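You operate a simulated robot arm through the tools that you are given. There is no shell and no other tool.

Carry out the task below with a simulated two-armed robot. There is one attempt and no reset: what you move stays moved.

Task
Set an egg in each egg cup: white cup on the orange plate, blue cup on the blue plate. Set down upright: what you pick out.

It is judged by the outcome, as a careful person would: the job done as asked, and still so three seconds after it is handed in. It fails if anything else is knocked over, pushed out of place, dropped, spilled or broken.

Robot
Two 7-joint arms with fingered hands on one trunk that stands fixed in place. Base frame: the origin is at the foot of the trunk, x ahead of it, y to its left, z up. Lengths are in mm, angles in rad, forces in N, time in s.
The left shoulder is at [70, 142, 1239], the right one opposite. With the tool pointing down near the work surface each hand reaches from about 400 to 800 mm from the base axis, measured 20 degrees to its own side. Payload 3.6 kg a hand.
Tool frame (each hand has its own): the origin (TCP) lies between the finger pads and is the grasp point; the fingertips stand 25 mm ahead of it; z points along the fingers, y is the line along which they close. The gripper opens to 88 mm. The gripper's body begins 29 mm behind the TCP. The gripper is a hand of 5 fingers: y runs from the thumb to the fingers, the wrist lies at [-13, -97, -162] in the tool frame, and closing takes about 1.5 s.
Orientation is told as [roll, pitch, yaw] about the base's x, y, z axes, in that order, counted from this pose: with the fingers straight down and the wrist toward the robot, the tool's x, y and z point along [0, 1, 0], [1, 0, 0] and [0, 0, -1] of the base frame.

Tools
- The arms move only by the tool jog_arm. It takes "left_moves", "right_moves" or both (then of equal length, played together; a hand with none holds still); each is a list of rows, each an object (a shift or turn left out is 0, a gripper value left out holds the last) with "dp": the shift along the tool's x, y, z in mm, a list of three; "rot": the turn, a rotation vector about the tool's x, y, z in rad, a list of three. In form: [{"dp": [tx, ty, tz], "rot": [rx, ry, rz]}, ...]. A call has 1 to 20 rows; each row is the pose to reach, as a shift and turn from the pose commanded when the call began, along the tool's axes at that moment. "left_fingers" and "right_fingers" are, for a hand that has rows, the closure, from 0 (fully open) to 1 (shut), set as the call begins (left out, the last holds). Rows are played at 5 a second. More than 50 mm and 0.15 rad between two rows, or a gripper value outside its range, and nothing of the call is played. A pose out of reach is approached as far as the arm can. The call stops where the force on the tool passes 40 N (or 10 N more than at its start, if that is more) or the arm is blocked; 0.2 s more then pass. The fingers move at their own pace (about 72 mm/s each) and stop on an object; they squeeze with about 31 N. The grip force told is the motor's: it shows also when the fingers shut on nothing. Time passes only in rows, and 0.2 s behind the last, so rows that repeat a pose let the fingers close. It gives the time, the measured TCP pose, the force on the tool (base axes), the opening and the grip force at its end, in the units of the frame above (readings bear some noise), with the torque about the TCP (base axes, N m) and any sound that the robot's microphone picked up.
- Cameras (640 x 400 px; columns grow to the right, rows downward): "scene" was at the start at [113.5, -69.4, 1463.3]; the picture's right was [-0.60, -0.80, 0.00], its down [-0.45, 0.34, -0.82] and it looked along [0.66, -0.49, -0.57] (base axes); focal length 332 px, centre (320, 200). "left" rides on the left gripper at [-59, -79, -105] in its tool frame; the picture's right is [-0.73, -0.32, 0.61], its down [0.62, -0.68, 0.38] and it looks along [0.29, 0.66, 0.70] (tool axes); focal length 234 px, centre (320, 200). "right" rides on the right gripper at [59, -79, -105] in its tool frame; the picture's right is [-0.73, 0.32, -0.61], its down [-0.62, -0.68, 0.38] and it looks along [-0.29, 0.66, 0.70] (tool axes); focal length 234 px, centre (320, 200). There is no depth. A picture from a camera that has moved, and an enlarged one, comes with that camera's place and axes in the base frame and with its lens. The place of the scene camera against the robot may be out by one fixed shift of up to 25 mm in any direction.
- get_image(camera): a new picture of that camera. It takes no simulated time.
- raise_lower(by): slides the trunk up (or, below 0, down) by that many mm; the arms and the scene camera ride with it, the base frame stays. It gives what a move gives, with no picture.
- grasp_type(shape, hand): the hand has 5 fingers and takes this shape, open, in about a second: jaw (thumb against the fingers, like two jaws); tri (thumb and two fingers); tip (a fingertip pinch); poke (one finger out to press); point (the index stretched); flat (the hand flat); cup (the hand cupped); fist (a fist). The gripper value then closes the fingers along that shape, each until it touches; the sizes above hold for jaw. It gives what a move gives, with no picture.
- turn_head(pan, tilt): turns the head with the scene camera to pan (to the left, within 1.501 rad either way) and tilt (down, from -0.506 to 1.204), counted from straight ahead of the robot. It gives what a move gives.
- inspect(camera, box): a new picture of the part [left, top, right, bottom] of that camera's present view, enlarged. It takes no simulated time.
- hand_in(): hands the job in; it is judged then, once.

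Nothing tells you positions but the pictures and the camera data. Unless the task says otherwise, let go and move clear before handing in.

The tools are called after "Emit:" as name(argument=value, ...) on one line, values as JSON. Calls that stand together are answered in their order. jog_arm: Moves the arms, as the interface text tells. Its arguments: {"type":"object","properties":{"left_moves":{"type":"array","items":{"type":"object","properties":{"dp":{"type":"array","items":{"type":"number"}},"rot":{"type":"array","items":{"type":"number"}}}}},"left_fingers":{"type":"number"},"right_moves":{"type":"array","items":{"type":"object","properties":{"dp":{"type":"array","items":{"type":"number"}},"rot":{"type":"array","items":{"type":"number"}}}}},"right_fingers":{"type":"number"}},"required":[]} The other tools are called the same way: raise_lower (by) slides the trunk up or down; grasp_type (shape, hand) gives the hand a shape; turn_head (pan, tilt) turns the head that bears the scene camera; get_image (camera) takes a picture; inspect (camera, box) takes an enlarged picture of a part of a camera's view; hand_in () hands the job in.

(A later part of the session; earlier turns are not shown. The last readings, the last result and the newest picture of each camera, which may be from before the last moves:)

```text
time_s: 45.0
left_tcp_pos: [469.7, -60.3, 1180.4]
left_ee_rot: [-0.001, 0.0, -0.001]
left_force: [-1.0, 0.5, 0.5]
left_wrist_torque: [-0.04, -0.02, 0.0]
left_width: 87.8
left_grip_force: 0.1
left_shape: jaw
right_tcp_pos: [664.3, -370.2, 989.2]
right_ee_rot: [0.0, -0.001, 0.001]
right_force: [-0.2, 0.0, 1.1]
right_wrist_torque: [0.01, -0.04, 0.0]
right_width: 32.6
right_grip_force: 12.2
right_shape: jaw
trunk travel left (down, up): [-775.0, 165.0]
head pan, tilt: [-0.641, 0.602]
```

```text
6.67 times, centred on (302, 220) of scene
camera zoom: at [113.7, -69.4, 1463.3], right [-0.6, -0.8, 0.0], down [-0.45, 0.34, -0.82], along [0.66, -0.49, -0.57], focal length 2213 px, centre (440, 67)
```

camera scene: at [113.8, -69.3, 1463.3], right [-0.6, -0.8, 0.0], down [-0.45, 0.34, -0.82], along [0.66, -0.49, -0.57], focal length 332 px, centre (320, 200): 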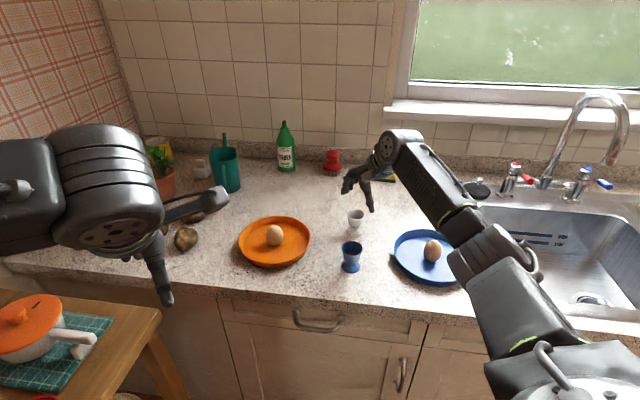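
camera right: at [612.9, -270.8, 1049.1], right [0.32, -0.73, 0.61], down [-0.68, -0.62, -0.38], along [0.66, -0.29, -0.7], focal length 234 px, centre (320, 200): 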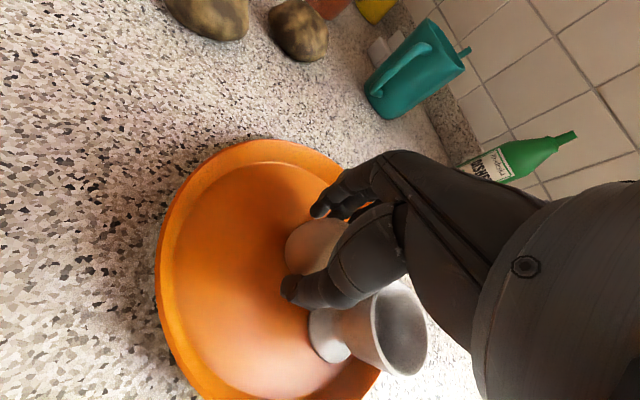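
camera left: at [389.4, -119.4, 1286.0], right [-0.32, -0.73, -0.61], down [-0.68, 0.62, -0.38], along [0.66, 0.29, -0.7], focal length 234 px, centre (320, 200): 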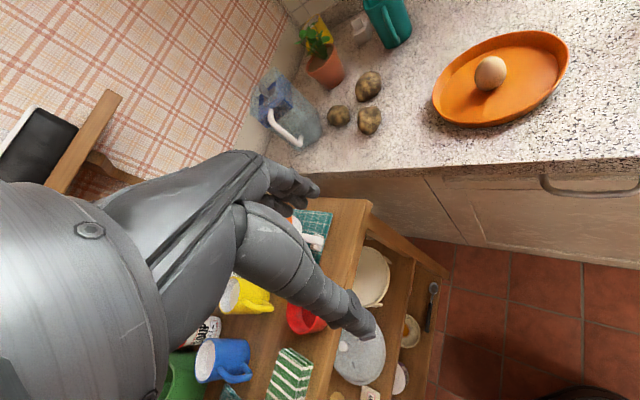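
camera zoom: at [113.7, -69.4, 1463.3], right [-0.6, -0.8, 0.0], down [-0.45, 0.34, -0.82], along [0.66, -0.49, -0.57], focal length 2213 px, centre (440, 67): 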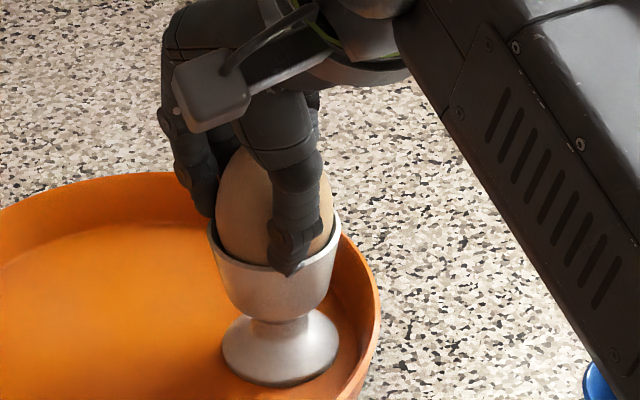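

Emit:
jog_arm(right_moves=[{"dp": [0, 0, 1]}, {"dp": [0, 0, 1]}])

Emit:
inspect(camera="scene", box=[270, 190, 334, 250])

```text
time_s: 45.6
left_tcp_pos: [469.5, -60.3, 1180.7]
left_ee_rot: [0.0, 0.0, -0.001]
left_force: [0.7, -0.7, -0.3]
left_wrist_torque: [0.02, 0.01, -0.03]
left_width: 87.6
left_grip_force: 0.0
left_shape: jaw
right_tcp_pos: [663.6, -371.5, 988.4]
right_ee_rot: [-0.001, 0.001, 0.0]
right_force: [0.6, -0.8, 2.0]
right_wrist_torque: [-0.04, 0.0, 0.0]
right_width: 32.5
right_grip_force: 11.7
right_shape: jaw
trunk travel left (down, up): [-775.0, 165.0]
head pan, tilt: [-0.641, 0.602]
```

```text
6.67 times, centred on (302, 220) of scene
camera zoom: at [113.3, -69.2, 1463.4], right [-0.6, -0.8, 0.0], down [-0.45, 0.34, -0.82], along [0.66, -0.49, -0.57], focal length 2213 px, centre (440, 67)
```

zoom: 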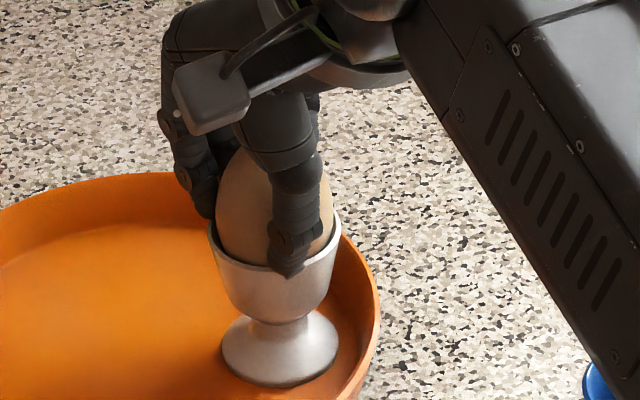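

Light contact (2 N) is felt: the egg is seated or nearly so. I'll release gently, in two stages.

Emit:
jog_arm(right_moves=[{"dp": [0, 0, 0]}, {"dp": [0, 0, 0]}, {"dp": [0, 0, 0]}], right_fingers=0.58)

Emit:
inspect(camera="scene", box=[270, 190, 334, 250])

Emit:
inspect(camera="right", box=[220, 170, 400, 350])

```text
time_s: 46.4
left_tcp_pos: [469.1, -60.7, 1179.7]
left_ee_rot: [-0.001, 0.0, 0.003]
left_force: [0.6, 0.2, -0.1]
left_wrist_torque: [-0.01, -0.03, -0.03]
left_width: 87.4
left_grip_force: 0.3
left_shape: jaw
right_tcp_pos: [663.7, -371.9, 989.0]
right_ee_rot: [-0.002, 0.0, 0.003]
right_force: [0.4, 0.7, 0.5]
right_wrist_torque: [0.04, -0.05, 0.03]
right_width: 37.1
right_grip_force: 0.1
right_shape: jaw
trunk travel left (down, up): [-775.0, 165.0]
head pan, tilt: [-0.641, 0.602]
```

```text
6.67 times, centred on (302, 220) of scene
camera zoom: at [113.4, -69.2, 1463.3], right [-0.6, -0.8, 0.0], down [-0.45, 0.34, -0.82], along [0.66, -0.49, -0.57], focal length 2213 px, centre (440, 67)
```

zoom: 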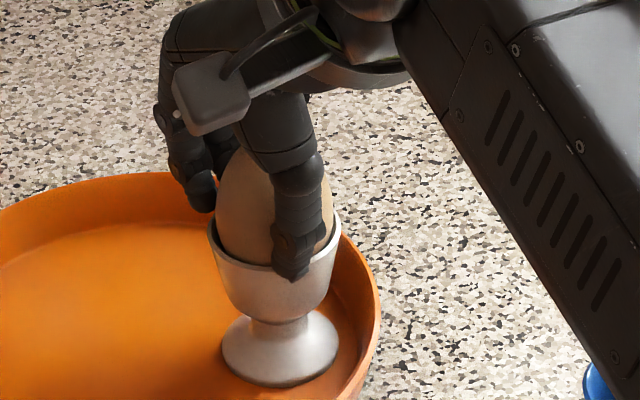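

```text
2.22 times, centred on (310, 260) of right
camera zoom: at [585.2, -312.4, 1092.1], right [0.32, -0.73, 0.61], down [-0.68, -0.62, -0.38], along [0.66, -0.29, -0.7], focal length 520 px, centre (342, 67)
```

zoom: 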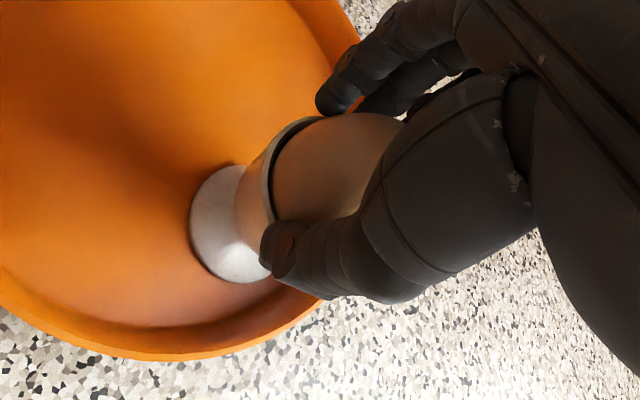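

The egg stays seated in the cup. Opening wider, then rising straight up.

Emit:
jog_arm(right_moves=[{"dp": [0, 0, 0]}, {"dp": [0, 0, 0]}, {"dp": [0, 0, 0]}, {"dp": [0, 0, 0]}], right_fingers=0.25)

Emit:
jog_arm(right_moves=[{"dp": [0, 0, -6]}, {"dp": [0, 0, -14]}, {"dp": [0, 0, -26]}, {"dp": [0, 0, -42]}, {"dp": [0, 0, -60]}, {"dp": [0, 0, -80]}, {"dp": [0, 0, -80]}])

Emit:
inspect(camera="scene", box=[240, 180, 340, 280])

Emit:
get_image(camera="right")

```text
time_s: 47.4
left_tcp_pos: [469.1, -60.7, 1179.3]
left_ee_rot: [0.0, -0.001, 0.001]
left_force: [-0.7, -0.3, 0.5]
left_wrist_torque: [0.05, 0.02, 0.02]
left_width: 87.5
left_grip_force: 0.1
left_shape: jaw
right_tcp_pos: [663.8, -372.1, 988.8]
right_ee_rot: [0.001, 0.0, 0.0]
right_force: [0.6, -0.4, -0.5]
right_wrist_torque: [-0.01, -0.01, -0.03]
right_width: 65.7
right_grip_force: 0.1
right_shape: jaw
trunk travel left (down, up): [-775.0, 165.0]
head pan, tilt: [-0.641, 0.602]
```

```text
time_s: 49.0
left_tcp_pos: [469.1, -61.2, 1180.0]
left_ee_rot: [0.002, 0.002, 0.001]
left_force: [-0.5, -0.1, 0.5]
left_wrist_torque: [0.04, 0.03, 0.0]
left_width: 87.4
left_grip_force: 0.1
left_shape: jaw
right_tcp_pos: [664.3, -372.3, 1069.4]
right_ee_rot: [0.0, 0.0, 0.001]
right_force: [-0.6, 0.5, 0.2]
right_wrist_torque: [0.01, 0.01, -0.01]
right_width: 65.5
right_grip_force: 0.0
right_shape: jaw
trunk travel left (down, up): [-775.0, 165.0]
head pan, tilt: [-0.641, 0.602]
```

```text
4.00 times, centred on (290, 230) of scene
camera zoom: at [114.0, -69.1, 1463.3], right [-0.6, -0.8, 0.0], down [-0.45, 0.34, -0.82], along [0.66, -0.49, -0.57], focal length 1328 px, centre (440, 80)
```

zoom: 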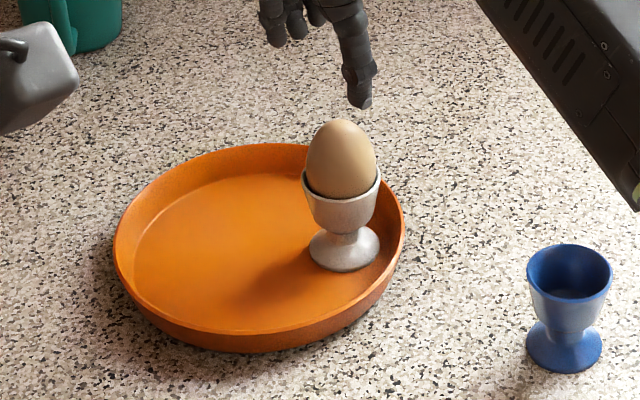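

```text
taken
camera right: at [585.2, -312.3, 1172.3], right [0.32, -0.73, 0.61], down [-0.68, -0.62, -0.38], along [0.66, -0.29, -0.7], focal length 234 px, centre (320, 200)
```

right: 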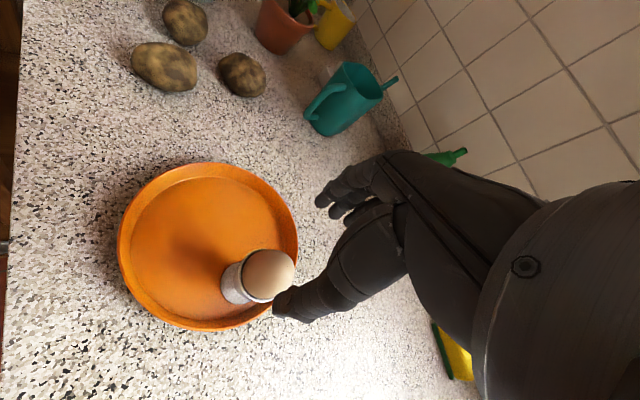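

The white cup with its egg is standing well on the orange plate. Next is the blue side: I'll move to view the blue cup up close.

Emit:
jog_arm(right_moves=[{"dp": [-10, -17, 0]}, {"dp": [-28, -48, 2]}, {"dp": [-48, -82, 6]}, {"dp": [-68, -116, 10]}, {"dp": [-88, -150, 16]}, {"dp": [-102, -174, 20]}, {"dp": [-111, -188, 24]}, {"dp": [-111, -188, 24]}], right_fingers=0)

Emit:
get_image(camera="right")

Emit:
inspect(camera="right", box=[170, 120, 330, 280])

Emit:
get_image(camera="scene")

```text
time_s: 50.8
left_tcp_pos: [469.7, -59.9, 1179.5]
left_ee_rot: [0.0, 0.002, 0.001]
left_force: [-0.2, 0.3, 0.3]
left_wrist_torque: [0.01, 0.01, 0.0]
left_width: 87.6
left_grip_force: 0.0
left_shape: jaw
right_tcp_pos: [475.1, -482.6, 1044.2]
right_ee_rot: [0.0, 0.001, 0.003]
right_force: [-0.5, -0.5, 0.5]
right_wrist_torque: [0.0, 0.01, 0.02]
right_width: 87.6
right_grip_force: 0.1
right_shape: jaw
trunk travel left (down, up): [-775.0, 165.0]
head pan, tilt: [-0.641, 0.602]
```

```text
taken
camera right: at [397.2, -423.3, 1147.6], right [0.32, -0.73, 0.61], down [-0.68, -0.62, -0.38], along [0.66, -0.29, -0.7], focal length 234 px, centre (320, 200)
```

right: 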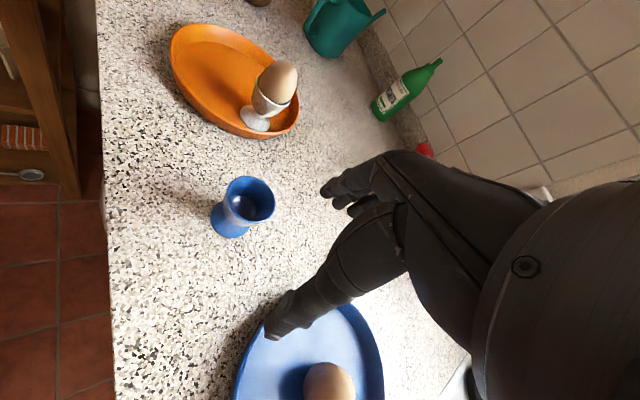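

```text
2.50 times, centred on (250, 200) of right
camera zoom: at [397.2, -423.3, 1147.6], right [0.32, -0.73, 0.61], down [-0.68, -0.62, -0.38], along [0.66, -0.29, -0.7], focal length 585 px, centre (495, 200)
```

zoom: 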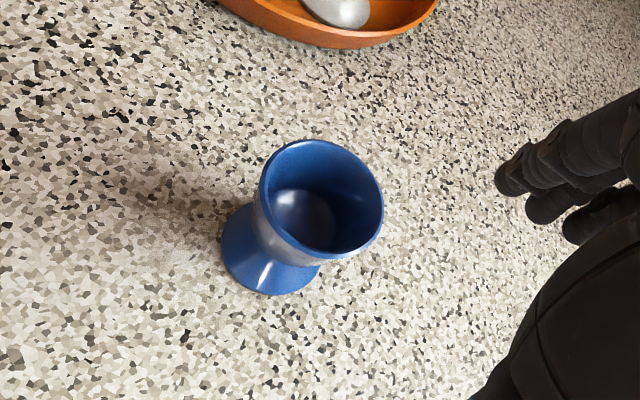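

```text
taken
camera scene: at [113.8, -69.4, 1463.3], right [-0.6, -0.8, 0.0], down [-0.45, 0.34, -0.82], along [0.66, -0.49, -0.57], focal length 332 px, centre (320, 200)
```

scene: 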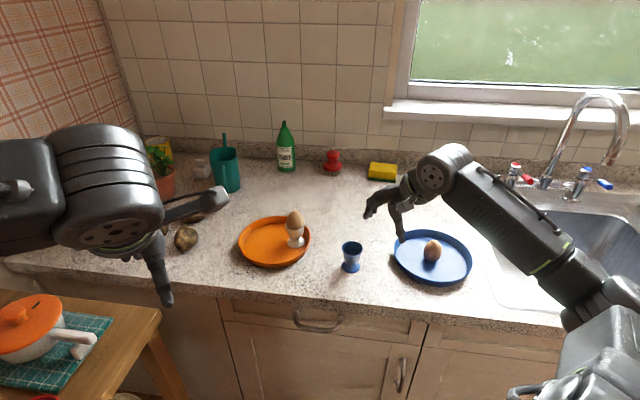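

The blue cup is at (518.5, -439.5). I'll align over it with the hand fully open.

Emit:
jog_arm(right_moves=[{"dp": [15, 14, 5]}, {"dp": [32, 30, 12]}, {"dp": [46.1, 43.4, 22]}, {"dp": [46.1, 43.4, 35]}, {"dp": [46.1, 43.4, 35]}])

Emit:
get_image(camera="right")

Emit:
inspect(camera="scene", box=[310, 190, 410, 280])

```text
time_s: 52.0
left_tcp_pos: [468.4, -60.6, 1180.0]
left_ee_rot: [0.0, 0.001, -0.001]
left_force: [0.1, -0.4, 0.1]
left_wrist_torque: [0.03, -0.03, 0.02]
left_width: 87.5
left_grip_force: 0.0
left_shape: jaw
right_tcp_pos: [519.6, -437.2, 1009.6]
right_ee_rot: [-0.001, 0.0, 0.0]
right_force: [0.4, 0.2, -0.3]
right_wrist_torque: [-0.01, 0.02, 0.0]
right_width: 87.7
right_grip_force: 0.0
right_shape: jaw
trunk travel left (down, up): [-775.0, 165.0]
head pan, tilt: [-0.641, 0.602]
```

```text
taken
camera right: at [440.9, -377.5, 1113.0], right [0.32, -0.73, 0.61], down [-0.68, -0.62, -0.38], along [0.66, -0.29, -0.7], focal length 234 px, centre (320, 200)
```

right: 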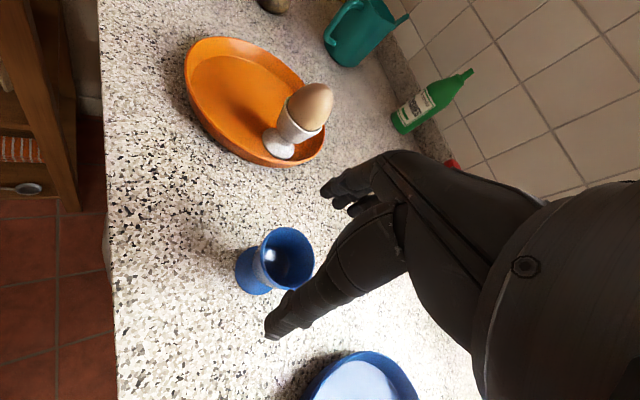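

```text
4.44 times, centred on (360, 235) of scene
camera zoom: at [113.6, -69.3, 1463.3], right [-0.6, -0.8, 0.0], down [-0.45, 0.34, -0.82], along [0.66, -0.49, -0.57], focal length 1475 px, centre (142, 44)
```

zoom: 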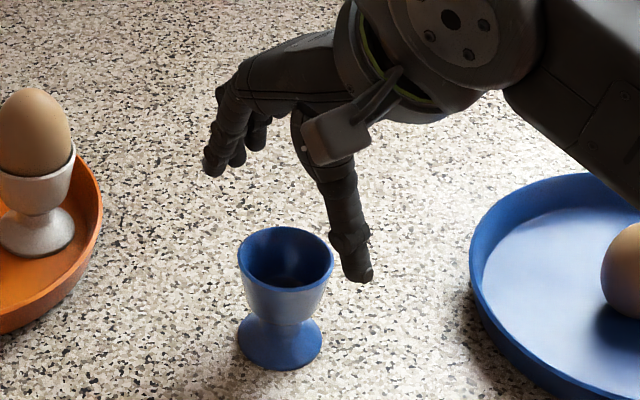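

Aligned within about 1–2 mm. Lowering around the blue cup.

Emit:
jog_arm(right_moves=[{"dp": [0, 0, 12]}, {"dp": [0, 0, 26]}, {"dp": [0, 0, 40]}, {"dp": [0, 0, 50]}, {"dp": [0, 0, 56]}, {"dp": [0, 0, 59]}, {"dp": [0, 0, 59]}])

Emit:
inspect(camera="scene", box=[310, 200, 410, 290])

Emit:
get_image(camera="right")

```text
time_s: 53.6
left_tcp_pos: [469.6, -61.5, 1180.9]
left_ee_rot: [0.0, 0.001, 0.0]
left_force: [0.0, -0.3, 0.2]
left_wrist_torque: [-0.02, -0.01, 0.0]
left_width: 87.5
left_grip_force: 0.1
left_shape: jaw
right_tcp_pos: [518.7, -436.3, 950.3]
right_ee_rot: [-0.001, -0.001, 0.0]
right_force: [0.5, -0.3, 0.3]
right_wrist_torque: [-0.01, 0.0, -0.01]
right_width: 87.7
right_grip_force: 0.1
right_shape: jaw
trunk travel left (down, up): [-775.0, 165.0]
head pan, tilt: [-0.641, 0.602]
```

```text
4.44 times, centred on (360, 245) of scene
camera zoom: at [113.6, -69.4, 1463.3], right [-0.6, -0.8, 0.0], down [-0.45, 0.34, -0.82], along [0.66, -0.49, -0.57], focal length 1475 px, centre (142, 0)
```

zoom: 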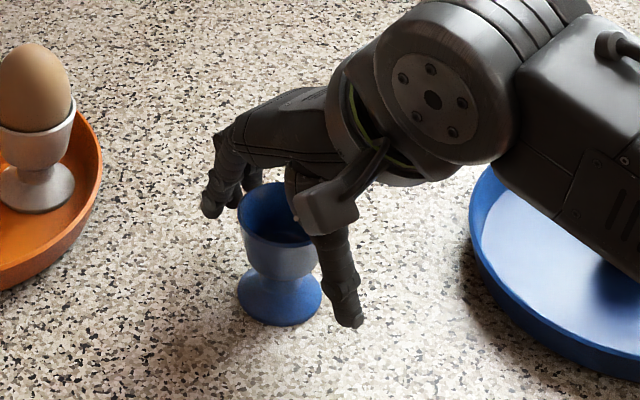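

```text
taken
camera right: at [440.2, -377.6, 1054.2], right [0.32, -0.73, 0.61], down [-0.68, -0.62, -0.38], along [0.66, -0.29, -0.7], focal length 234 px, centre (320, 200)
```

right: 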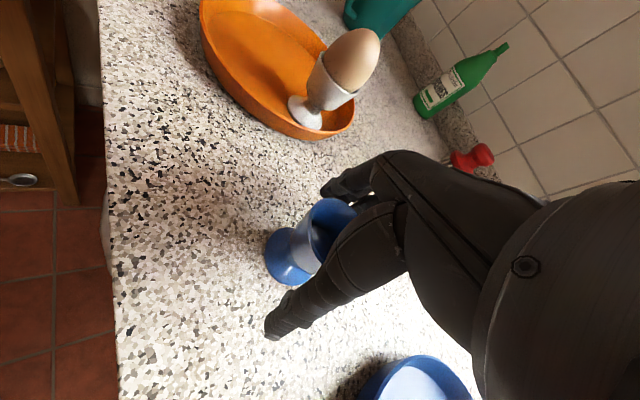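

Good straddle on the blue cup. Closing in two stages as with the white one.

Emit:
jog_arm(right_moves=[{"dp": [0, 0, 0]}, {"dp": [0, 0, 0]}, {"dp": [0, 0, 0]}, {"dp": [0, 0, 0]}, {"dp": [0, 0, 0]}], right_fingers=0.5)

Emit:
jog_arm(right_moves=[{"dp": [0, 0, 0]}, {"dp": [0, 0, 0]}, {"dp": [0, 0, 0]}, {"dp": [0, 0, 0]}], right_fingers=0.65)

Emit:
inspect(camera="scene", box=[310, 200, 410, 290])

```text
time_s: 54.8
left_tcp_pos: [468.5, -60.4, 1179.9]
left_ee_rot: [0.002, -0.001, 0.0]
left_force: [-0.5, -0.1, 0.2]
left_wrist_torque: [0.01, 0.01, 0.0]
left_width: 87.6
left_grip_force: 0.0
left_shape: jaw
right_tcp_pos: [518.9, -438.6, 951.3]
right_ee_rot: [-0.001, 0.001, 0.0]
right_force: [0.5, -0.2, -0.3]
right_wrist_torque: [0.0, 0.0, -0.01]
right_width: 44.4
right_grip_force: 0.1
right_shape: jaw
trunk travel left (down, up): [-775.0, 165.0]
head pan, tilt: [-0.641, 0.602]
```

```text
time_s: 55.8
left_tcp_pos: [469.0, -61.4, 1180.7]
left_ee_rot: [0.001, -0.001, 0.002]
left_force: [-0.8, -0.6, -0.5]
left_wrist_torque: [-0.01, -0.01, 0.01]
left_width: 87.6
left_grip_force: 0.1
left_shape: jaw
right_tcp_pos: [518.9, -436.0, 951.2]
right_ee_rot: [0.001, 0.0, 0.0]
right_force: [-0.5, 0.3, -1.1]
right_wrist_torque: [-0.03, 0.01, -0.03]
right_width: 31.8
right_grip_force: 30.8
right_shape: jaw
trunk travel left (down, up): [-775.0, 165.0]
head pan, tilt: [-0.641, 0.602]
```

```text
4.44 times, centred on (360, 245) of scene
camera zoom: at [113.7, -69.5, 1463.3], right [-0.6, -0.8, 0.0], down [-0.45, 0.34, -0.82], along [0.66, -0.49, -0.57], focal length 1475 px, centre (142, 0)
```

zoom: 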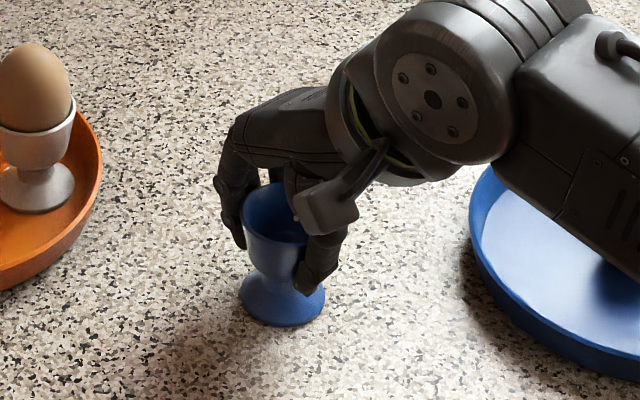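

The blue cup is gripped. I'll lift it.

Emit:
jog_arm(right_moves=[{"dp": [0, 0, -6]}, {"dp": [0, 0, -14]}, {"dp": [0, 0, -30]}, {"dp": [0, 0, -50]}, {"dp": [0, 0, -72]}, {"dp": [0, 0, -94]}, {"dp": [0, 0, -110]}, {"dp": [0, 0, -110]}])

Emit:
get_image(camera="scene")

Emit:
get_image(camera="right")

```text
time_s: 57.6
left_tcp_pos: [469.8, -60.3, 1179.3]
left_ee_rot: [0.0, -0.002, 0.0]
left_force: [-0.3, 0.1, -0.4]
left_wrist_torque: [0.0, 0.0, 0.04]
left_width: 87.6
left_grip_force: 0.1
left_shape: jaw
right_tcp_pos: [519.1, -436.6, 1060.4]
right_ee_rot: [0.0, 0.001, -0.001]
right_force: [0.1, 0.1, -1.5]
right_wrist_torque: [0.01, 0.01, 0.0]
right_width: 31.4
right_grip_force: 31.6
right_shape: jaw
trunk travel left (down, up): [-775.0, 165.0]
head pan, tilt: [-0.641, 0.602]
```

```text
taken
camera scene: at [113.8, -69.6, 1463.3], right [-0.6, -0.8, 0.0], down [-0.45, 0.34, -0.82], along [0.66, -0.49, -0.57], focal length 332 px, centre (320, 200)
```

scene: 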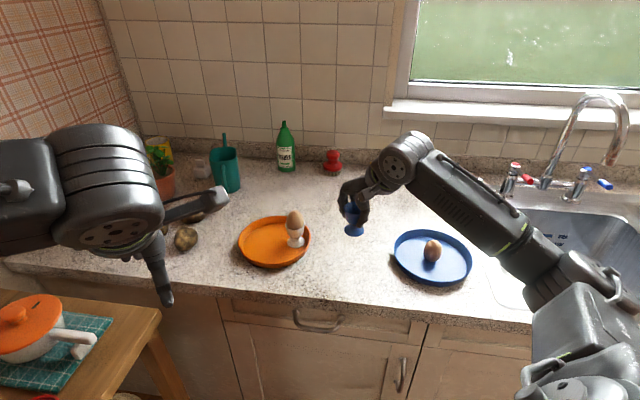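

```text
taken
camera right: at [440.6, -377.3, 1164.0], right [0.32, -0.73, 0.61], down [-0.68, -0.62, -0.38], along [0.66, -0.29, -0.7], focal length 234 px, centre (320, 200)
```

right: 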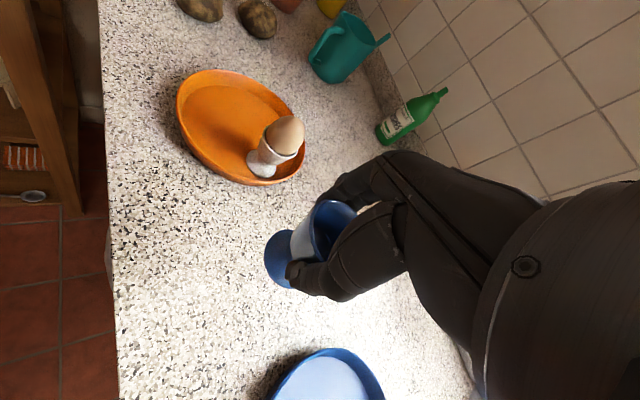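

The cup hangs upright. I'll carry it high across to the far side of the blue plate to view egg B unobstructed.

Emit:
jog_arm(right_moves=[{"dp": [-12, -7, 0]}, {"dp": [-34, -19, 0]}, {"dp": [-60, -34, 0]}, {"dp": [-88, -49, 0]}, {"dp": [-116, -65, 0]}, {"dp": [-144, -80, 0]}, {"dp": [-170, -95, 0]}, {"dp": [-192, -107, 0]}, {"dp": [-206, -115, 0]}, {"dp": [-213, -119, 0]}, {"dp": [-213, -119, 0]}])

Emit:
get_image(camera="scene")

Emit:
get_image(camera="right")

Emit:
inspect(camera="right", box=[60, 110, 316, 310])

```text
time_s: 60.0
left_tcp_pos: [468.8, -61.1, 1180.4]
left_ee_rot: [-0.001, 0.0, 0.0]
left_force: [-0.7, -0.3, 0.1]
left_wrist_torque: [-0.02, 0.0, 0.03]
left_width: 87.8
left_grip_force: 0.1
left_shape: jaw
right_tcp_pos: [400.3, -649.7, 1059.5]
right_ee_rot: [0.0, 0.0, 0.0]
right_force: [-1.4, 0.1, -1.2]
right_wrist_torque: [-0.05, -0.04, -0.01]
right_width: 31.8
right_grip_force: 31.2
right_shape: jaw
trunk travel left (down, up): [-775.0, 165.0]
head pan, tilt: [-0.641, 0.602]
```

```text
taken
camera scene: at [113.7, -69.5, 1463.3], right [-0.6, -0.8, 0.0], down [-0.45, 0.34, -0.82], along [0.66, -0.49, -0.57], focal length 332 px, centre (320, 200)
```

scene: 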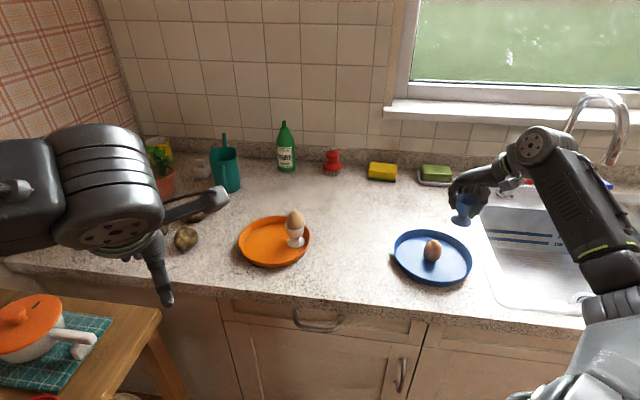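

```text
taken
camera right: at [321.9, -590.5, 1163.4], right [0.32, -0.73, 0.61], down [-0.68, -0.62, -0.38], along [0.66, -0.29, -0.7], focal length 234 px, centre (320, 200)
```

right: 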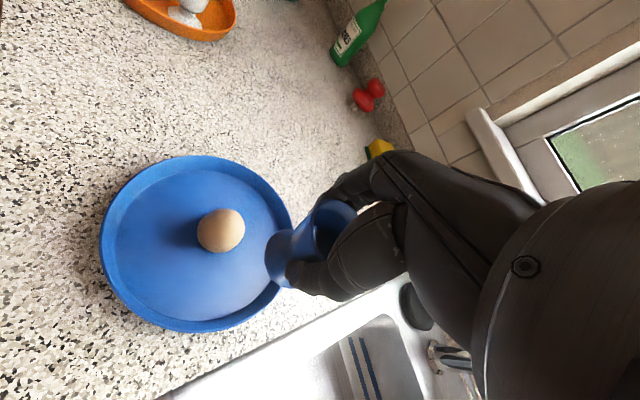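

```text
2.00 times, centred on (188, 210) of right
camera zoom: at [321.9, -590.5, 1163.4], right [0.32, -0.73, 0.61], down [-0.68, -0.62, -0.38], along [0.66, -0.29, -0.7], focal length 468 px, centre (584, 180)
```

zoom: 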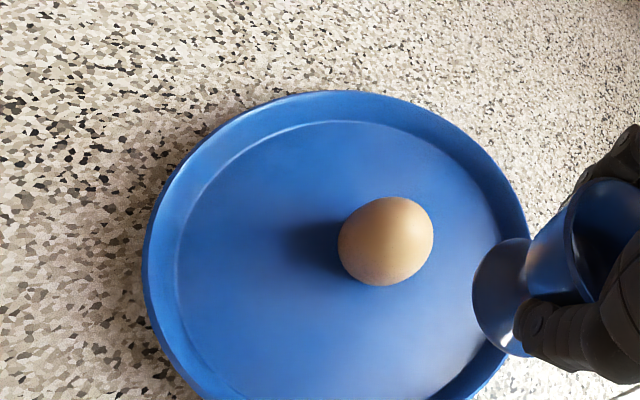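

Egg B is at the blue plate's centre, (422.5,-606). I'll check the blue cup's position in the hand before placing it.

Emit:
inspect(camera="right", box=[250, 180, 378, 310])

Emit:
inspect(camera="scene", box=[380, 160, 508, 290])

```text
3.08 times, centred on (314, 245) of right
camera zoom: at [321.9, -590.5, 1163.4], right [0.32, -0.73, 0.61], down [-0.68, -0.62, -0.38], along [0.66, -0.29, -0.7], focal length 720 px, centre (338, 62)
```

zoom: 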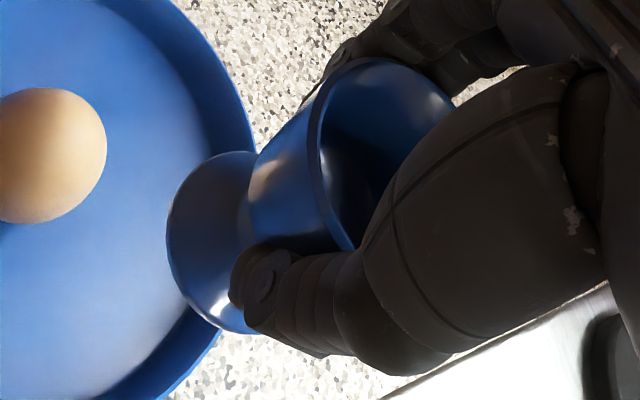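

```text
3.08 times, centred on (444, 225) of scene
camera zoom: at [113.7, -69.5, 1463.3], right [-0.6, -0.8, 0.0], down [-0.45, 0.34, -0.82], along [0.66, -0.49, -0.57], focal length 1021 px, centre (-62, 123)
```

zoom: 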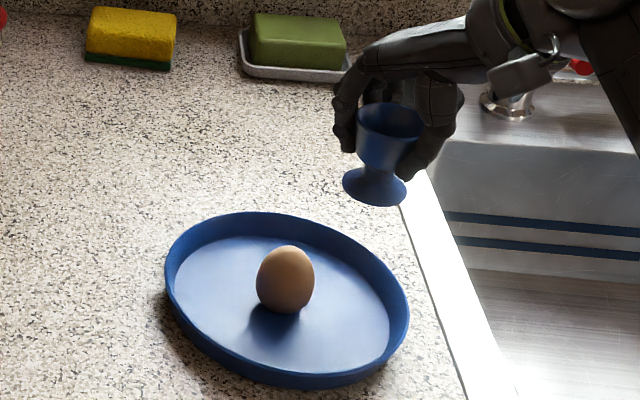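

The cup sits in the hand just like the white one did. I'll align to put it at about (395.5,-652) and start lowering.

Emit:
jog_arm(right_moves=[{"dp": [-0.9, -4.6, 0]}, {"dp": [-0.9, -4.6, 12]}, {"dp": [-0.9, -4.6, 26]}, {"dp": [-0.9, -4.6, 40]}, {"dp": [-0.9, -4.6, 54]}, {"dp": [-0.9, -4.6, 66]}, {"dp": [-0.9, -4.6, 76]}, {"dp": [-0.9, -4.6, 80]}, {"dp": [-0.9, -4.6, 80]}])

Emit:
get_image(camera="right")

Emit:
inspect(camera="scene", box=[380, 190, 490, 300])

```text
time_s: 62.0
left_tcp_pos: [468.4, -61.5, 1181.0]
left_ee_rot: [-0.001, 0.0, 0.001]
left_force: [0.2, 0.7, -0.1]
left_wrist_torque: [-0.01, -0.02, -0.01]
left_width: 87.7
left_grip_force: 0.1
left_shape: jaw
right_tcp_pos: [394.2, -651.1, 981.1]
right_ee_rot: [-0.002, -0.001, 0.001]
right_force: [-0.6, 0.5, -1.2]
right_wrist_torque: [0.02, -0.02, 0.0]
right_width: 31.6
right_grip_force: 31.1
right_shape: jaw
trunk travel left (down, up): [-775.0, 165.0]
head pan, tilt: [-0.641, 0.602]
```

```text
taken
camera right: at [317.2, -591.7, 1083.8], right [0.32, -0.73, 0.61], down [-0.68, -0.62, -0.38], along [0.66, -0.29, -0.7], focal length 234 px, centre (320, 200)
```

right: 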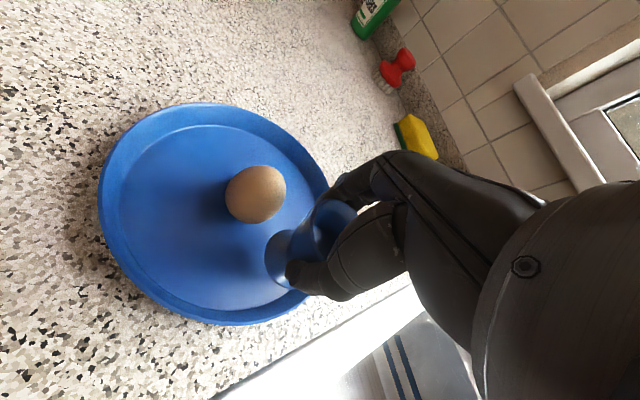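

```text
3.64 times, centred on (435, 245) of scene
camera zoom: at [113.7, -69.5, 1463.3], right [-0.6, -0.8, 0.0], down [-0.45, 0.34, -0.82], along [0.66, -0.49, -0.57], focal length 1207 px, centre (-98, 36)
```

zoom: 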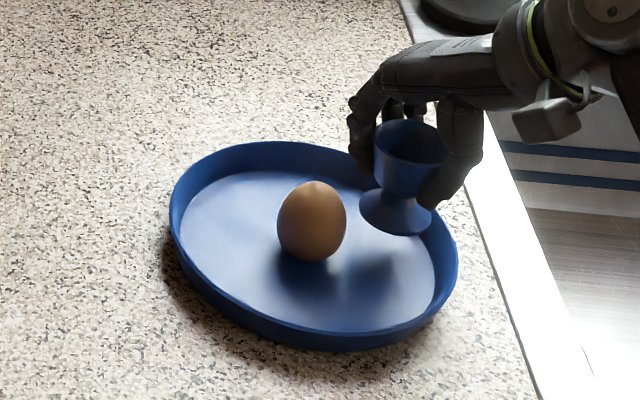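

Clearance looks good on both sides. I'll lower further in smaller steps.

Emit:
jog_arm(right_moves=[{"dp": [0, 0, 5]}, {"dp": [0, 0, 10]}, {"dp": [0, 0, 15]}, {"dp": [0, 0, 19]}, {"dp": [0, 0, 19]}])

Emit:
inspect(camera="scene", box=[380, 190, 490, 300])

Emit:
get_image(camera="right")

```text
time_s: 63.2
left_tcp_pos: [469.3, -61.3, 1179.5]
left_ee_rot: [0.0, 0.0, -0.001]
left_force: [0.0, 0.4, -0.3]
left_wrist_torque: [0.01, -0.01, 0.01]
left_width: 87.7
left_grip_force: 0.0
left_shape: jaw
right_tcp_pos: [396.0, -649.9, 962.4]
right_ee_rot: [0.0, 0.0, -0.001]
right_force: [0.8, -0.6, -0.4]
right_wrist_torque: [-0.02, -0.02, -0.03]
right_width: 31.5
right_grip_force: 30.9
right_shape: jaw
trunk travel left (down, up): [-775.0, 165.0]
head pan, tilt: [-0.641, 0.602]
```

```text
3.64 times, centred on (435, 245) of scene
camera zoom: at [113.7, -69.5, 1463.3], right [-0.6, -0.8, 0.0], down [-0.45, 0.34, -0.82], along [0.66, -0.49, -0.57], focal length 1207 px, centre (-98, 36)
```

zoom: 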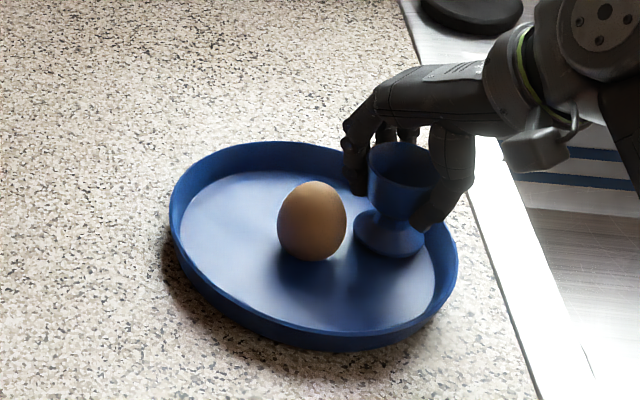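

```text
taken
camera right: at [317.1, -591.6, 1065.2], right [0.32, -0.73, 0.61], down [-0.68, -0.62, -0.38], along [0.66, -0.29, -0.7], focal length 234 px, centre (320, 200)
```

right: 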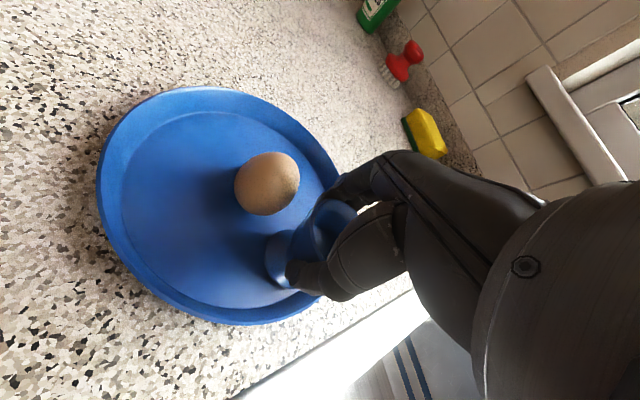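

Emit:
jog_arm(right_moves=[{"dp": [0, 0, 2]}, {"dp": [0, 0, 4]}, {"dp": [0, 0, 5]}, {"dp": [0, 0, 5]}])

Emit:
jog_arm(right_moves=[{"dp": [0, 0, 1]}, {"dp": [0, 0, 1]}])

Emit:
jog_arm(right_moves=[{"dp": [0, 0, 1]}, {"dp": [0, 0, 1]}])

```text
time_s: 64.2
left_tcp_pos: [469.3, -60.8, 1180.4]
left_ee_rot: [0.001, 0.001, -0.001]
left_force: [0.9, 0.1, 0.4]
left_wrist_torque: [-0.04, 0.01, -0.01]
left_width: 87.5
left_grip_force: 0.1
left_shape: jaw
right_tcp_pos: [396.3, -650.1, 956.3]
right_ee_rot: [0.0, 0.0, 0.001]
right_force: [-0.1, -0.7, -0.6]
right_wrist_torque: [-0.01, 0.0, -0.02]
right_width: 31.4
right_grip_force: 31.5
right_shape: jaw
trunk travel left (down, up): [-775.0, 165.0]
head pan, tilt: [-0.641, 0.602]
```

```text
time_s: 64.8
left_tcp_pos: [469.7, -62.1, 1179.9]
left_ee_rot: [0.001, -0.002, 0.0]
left_force: [0.5, 0.9, -0.4]
left_wrist_torque: [-0.01, 0.02, 0.01]
left_width: 87.6
left_grip_force: 0.1
left_shape: jaw
right_tcp_pos: [395.7, -652.0, 955.7]
right_ee_rot: [0.0, 0.0, 0.0]
right_force: [0.1, -0.7, -1.1]
right_wrist_torque: [0.01, -0.01, 0.03]
right_width: 31.3
right_grip_force: 31.2
right_shape: jaw
trunk travel left (down, up): [-775.0, 165.0]
head pan, tilt: [-0.641, 0.602]
```

```text
time_s: 65.4
left_tcp_pos: [468.9, -61.5, 1179.7]
left_ee_rot: [-0.003, -0.001, 0.001]
left_force: [0.3, -0.7, 0.0]
left_wrist_torque: [0.03, -0.01, 0.01]
left_width: 87.2
left_grip_force: 0.1
left_shape: jaw
right_tcp_pos: [395.1, -651.3, 954.9]
right_ee_rot: [0.0, 0.0, 0.001]
right_force: [1.4, -0.8, 0.1]
right_wrist_torque: [0.01, -0.01, 0.04]
right_width: 31.5
right_grip_force: 31.1
right_shape: jaw
trunk travel left (down, up): [-775.0, 165.0]
head pan, tilt: [-0.641, 0.602]
```

Emit:
jog_arm(right_moves=[{"dp": [0, 0, 1]}, {"dp": [0, 0, 1]}])

Emit:
jog_arm(right_moves=[{"dp": [0, 0, 1]}, {"dp": [0, 0, 1]}])

Emit:
inspect(camera="scene", box=[400, 200, 480, 280])

```text
time_s: 66.0
left_tcp_pos: [468.2, -60.1, 1181.0]
left_ee_rot: [0.003, 0.0, 0.001]
left_force: [-0.1, -0.8, -0.5]
left_wrist_torque: [0.0, 0.0, 0.02]
left_width: 87.6
left_grip_force: 0.1
left_shape: jaw
right_tcp_pos: [395.2, -650.4, 954.0]
right_ee_rot: [-0.001, 0.0, 0.001]
right_force: [0.2, -0.4, 3.1]
right_wrist_torque: [-0.03, -0.1, 0.01]
right_width: 31.5
right_grip_force: 31.0
right_shape: jaw
trunk travel left (down, up): [-775.0, 165.0]
head pan, tilt: [-0.641, 0.602]
```

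```text
time_s: 66.6
left_tcp_pos: [467.8, -59.6, 1182.1]
left_ee_rot: [0.0, -0.001, 0.0]
left_force: [0.7, -0.7, 0.0]
left_wrist_torque: [0.01, 0.01, -0.02]
left_width: 87.9
left_grip_force: 0.0
left_shape: jaw
right_tcp_pos: [395.5, -650.4, 954.5]
right_ee_rot: [-0.003, 0.0, 0.0]
right_force: [-0.2, 0.3, 6.1]
right_wrist_torque: [-0.01, -0.14, -0.01]
right_width: 31.7
right_grip_force: 31.0
right_shape: jaw
trunk travel left (down, up): [-775.0, 165.0]
head pan, tilt: [-0.641, 0.602]
```

```text
5.00 times, centred on (440, 240) of scene
camera zoom: at [112.8, -68.3, 1463.5], right [-0.6, -0.8, 0.0], down [-0.45, 0.34, -0.82], along [0.66, -0.49, -0.57], focal length 1660 px, centre (-280, 0)
```

zoom: 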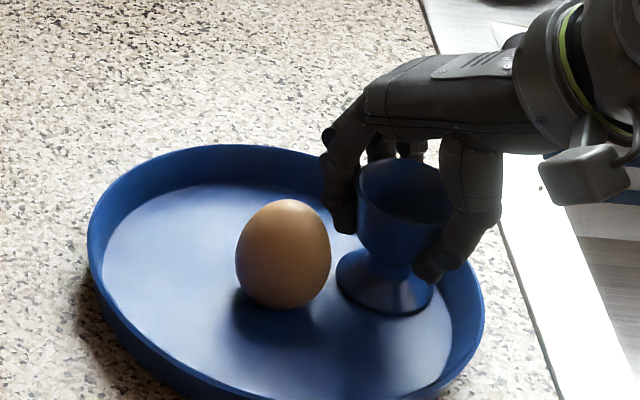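

Contact force confirms the blue cup is on the plate floor. Easing 1 mm and opening to release.

Emit:
jog_arm(right_moves=[{"dp": [0, 0, -1]}, {"dp": [0, 0, -1]}])

Emit:
jog_arm(right_moves=[{"dp": [0, 0, 0]}, {"dp": [0, 0, 0]}, {"dp": [0, 0, 0]}, {"dp": [0, 0, 0]}, {"dp": [0, 0, 0]}], right_fingers=0.27)

Emit:
inspect(camera="scene", box=[400, 200, 480, 280])

Emit:
get_image(camera="right")

```text
time_s: 67.2
left_tcp_pos: [469.6, -61.0, 1181.3]
left_ee_rot: [0.001, 0.0, 0.003]
left_force: [-0.4, 0.1, 0.0]
left_wrist_torque: [0.0, 0.02, 0.02]
left_width: 87.5
left_grip_force: 0.1
left_shape: jaw
right_tcp_pos: [396.5, -649.4, 953.7]
right_ee_rot: [-0.001, 0.0, 0.001]
right_force: [-0.4, -0.1, 3.9]
right_wrist_torque: [-0.03, -0.12, 0.03]
right_width: 31.9
right_grip_force: 31.4
right_shape: jaw
trunk travel left (down, up): [-775.0, 165.0]
head pan, tilt: [-0.641, 0.602]
```

```text
time_s: 68.4
left_tcp_pos: [469.1, -61.8, 1179.9]
left_ee_rot: [-0.001, 0.001, 0.002]
left_force: [-0.1, 0.0, -0.7]
left_wrist_torque: [0.03, -0.01, 0.04]
left_width: 87.4
left_grip_force: 0.0
left_shape: jaw
right_tcp_pos: [396.1, -650.9, 954.9]
right_ee_rot: [-0.001, 0.0, -0.001]
right_force: [-0.7, 0.5, 0.4]
right_wrist_torque: [0.01, -0.02, -0.02]
right_width: 64.1
right_grip_force: 0.1
right_shape: jaw
trunk travel left (down, up): [-775.0, 165.0]
head pan, tilt: [-0.641, 0.602]
```

```text
5.00 times, centred on (440, 240) of scene
camera zoom: at [113.7, -69.5, 1463.3], right [-0.6, -0.8, 0.0], down [-0.45, 0.34, -0.82], along [0.66, -0.49, -0.57], focal length 1660 px, centre (-280, 0)
```

zoom: 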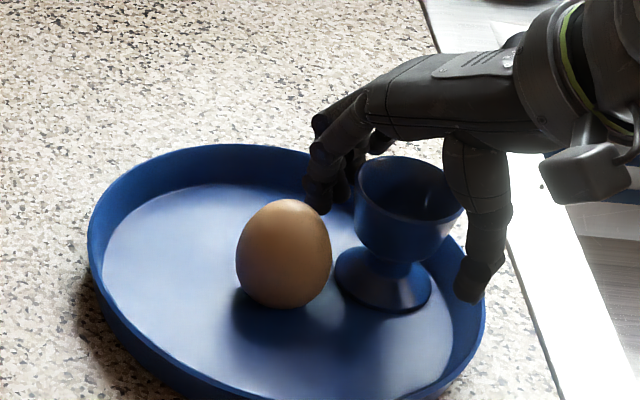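

```text
taken
camera right: at [317.1, -591.6, 1057.0], right [0.32, -0.73, 0.61], down [-0.68, -0.62, -0.38], along [0.66, -0.29, -0.7], focal length 234 px, centre (320, 200)
```

right: 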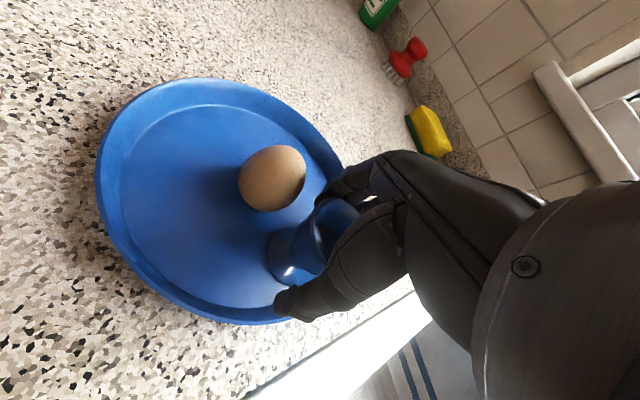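

The blue cup is standing free. Raising the hand straight up.

Emit:
jog_arm(right_moves=[{"dp": [0, 0, -8]}, {"dp": [0, 0, -18]}, {"dp": [0, 0, -32]}, {"dp": [0, 0, -50]}, {"dp": [0, 0, -70]}, {"dp": [0, 0, -90]}, {"dp": [0, 0, -90]}])

Emit:
inspect(camera="scene", box=[380, 190, 490, 300])

Emit:
inspect(camera="right", box=[180, 180, 324, 310])

Emit:
get_image(camera="right")

```text
time_s: 70.0
left_tcp_pos: [469.7, -61.3, 1181.3]
left_ee_rot: [0.0, 0.0, 0.0]
left_force: [0.4, -0.5, -0.4]
left_wrist_torque: [0.01, 0.01, -0.01]
left_width: 87.9
left_grip_force: 0.0
left_shape: jaw
right_tcp_pos: [396.1, -651.0, 1043.0]
right_ee_rot: [0.0, 0.0, 0.001]
right_force: [-0.1, 1.0, 0.4]
right_wrist_torque: [-0.02, 0.04, -0.01]
right_width: 63.8
right_grip_force: 0.0
right_shape: jaw
trunk travel left (down, up): [-775.0, 165.0]
head pan, tilt: [-0.641, 0.602]
```

```text
3.64 times, centred on (435, 245) of scene
camera zoom: at [113.8, -69.5, 1463.3], right [-0.6, -0.8, 0.0], down [-0.45, 0.34, -0.82], along [0.66, -0.49, -0.57], focal length 1207 px, centre (-98, 36)
```

zoom: 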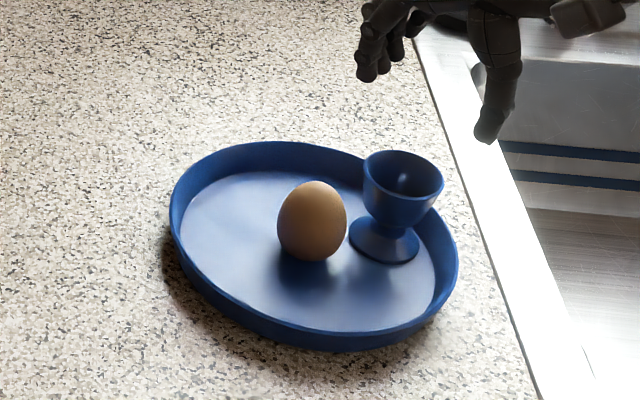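

```text
3.08 times, centred on (252, 245) of right
camera zoom: at [317.6, -591.7, 1147.6], right [0.32, -0.73, 0.61], down [-0.68, -0.62, -0.38], along [0.66, -0.29, -0.7], focal length 720 px, centre (529, 62)
```

zoom: 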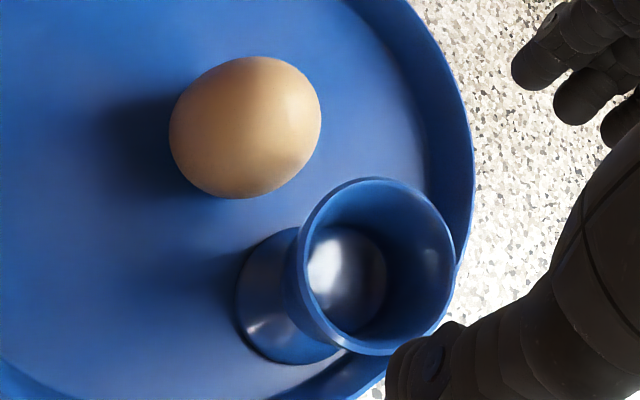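

```text
taken
camera right: at [317.6, -591.7, 1147.6], right [0.32, -0.73, 0.61], down [-0.68, -0.62, -0.38], along [0.66, -0.29, -0.7], focal length 234 px, centre (320, 200)
```

right: 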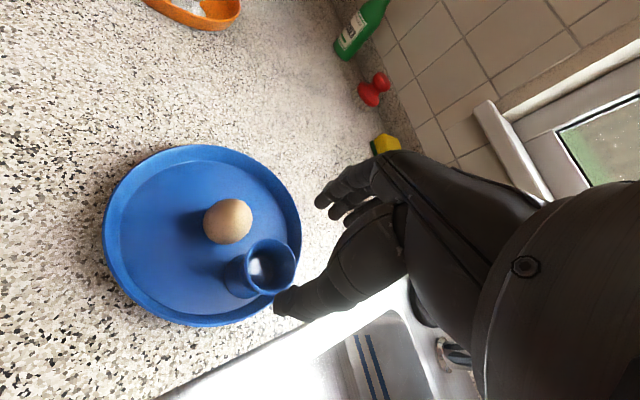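

Egg B is at (423,-605.5) and the blue cup at (396,-653), about 55 mm apart. I'll align the hand over egg B just as before.

Emit:
jog_arm(right_moves=[{"dp": [13, 7, 0]}, {"dp": [28, 15, 0]}, {"dp": [43, 24, 0]}, {"dp": [52.6, 28.7, 0]}, {"dp": [52.6, 28.7, 15]}, {"dp": [52.6, 28.7, 30]}, {"dp": [52.6, 28.7, 45]}, {"dp": [52.6, 28.7, 55]}, {"dp": [52.6, 28.7, 55]}], right_fingers=0.2)

Emit:
get_image(camera="right")

Emit:
inspect(camera="scene", box=[380, 180, 490, 290])

```text
time_s: 72.0
left_tcp_pos: [468.9, -61.1, 1180.4]
left_ee_rot: [0.001, 0.0, 0.0]
left_force: [-0.6, -0.5, -1.0]
left_wrist_torque: [-0.03, -0.04, 0.01]
left_width: 87.5
left_grip_force: 0.2
left_shape: jaw
right_tcp_pos: [424.3, -598.9, 988.5]
right_ee_rot: [0.001, 0.001, 0.002]
right_force: [-0.7, 0.4, -0.4]
right_wrist_torque: [-0.04, -0.03, 0.03]
right_width: 70.3
right_grip_force: 0.0
right_shape: jaw
trunk travel left (down, up): [-775.0, 165.0]
head pan, tilt: [-0.641, 0.602]
```

```text
taken
camera right: at [345.7, -539.2, 1092.1], right [0.32, -0.73, 0.61], down [-0.68, -0.62, -0.38], along [0.66, -0.29, -0.7], focal length 234 px, centre (320, 200)
```

right: 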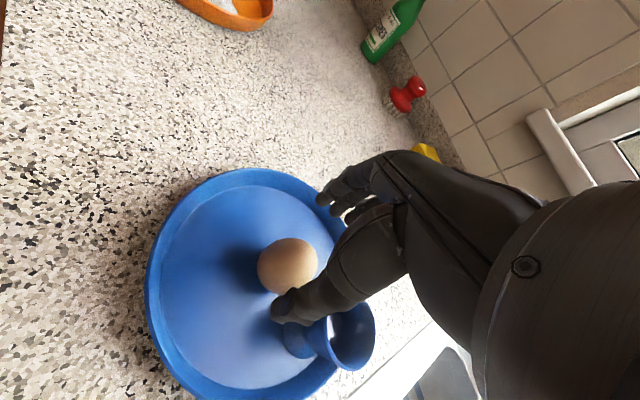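

```text
3.64 times, centred on (435, 235) of scene
camera zoom: at [113.6, -69.3, 1463.3], right [-0.6, -0.8, 0.0], down [-0.45, 0.34, -0.82], along [0.66, -0.49, -0.57], focal length 1207 px, centre (-98, 73)
```

zoom: 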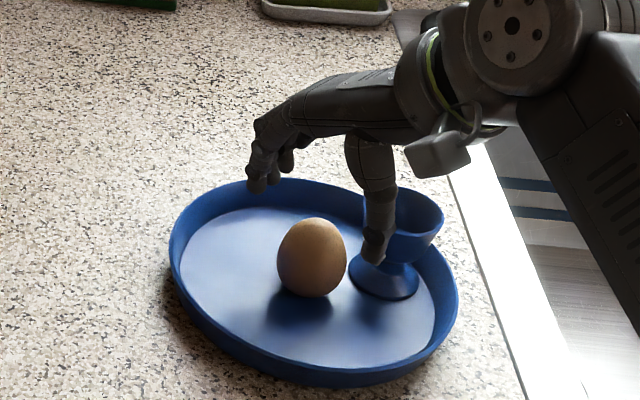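

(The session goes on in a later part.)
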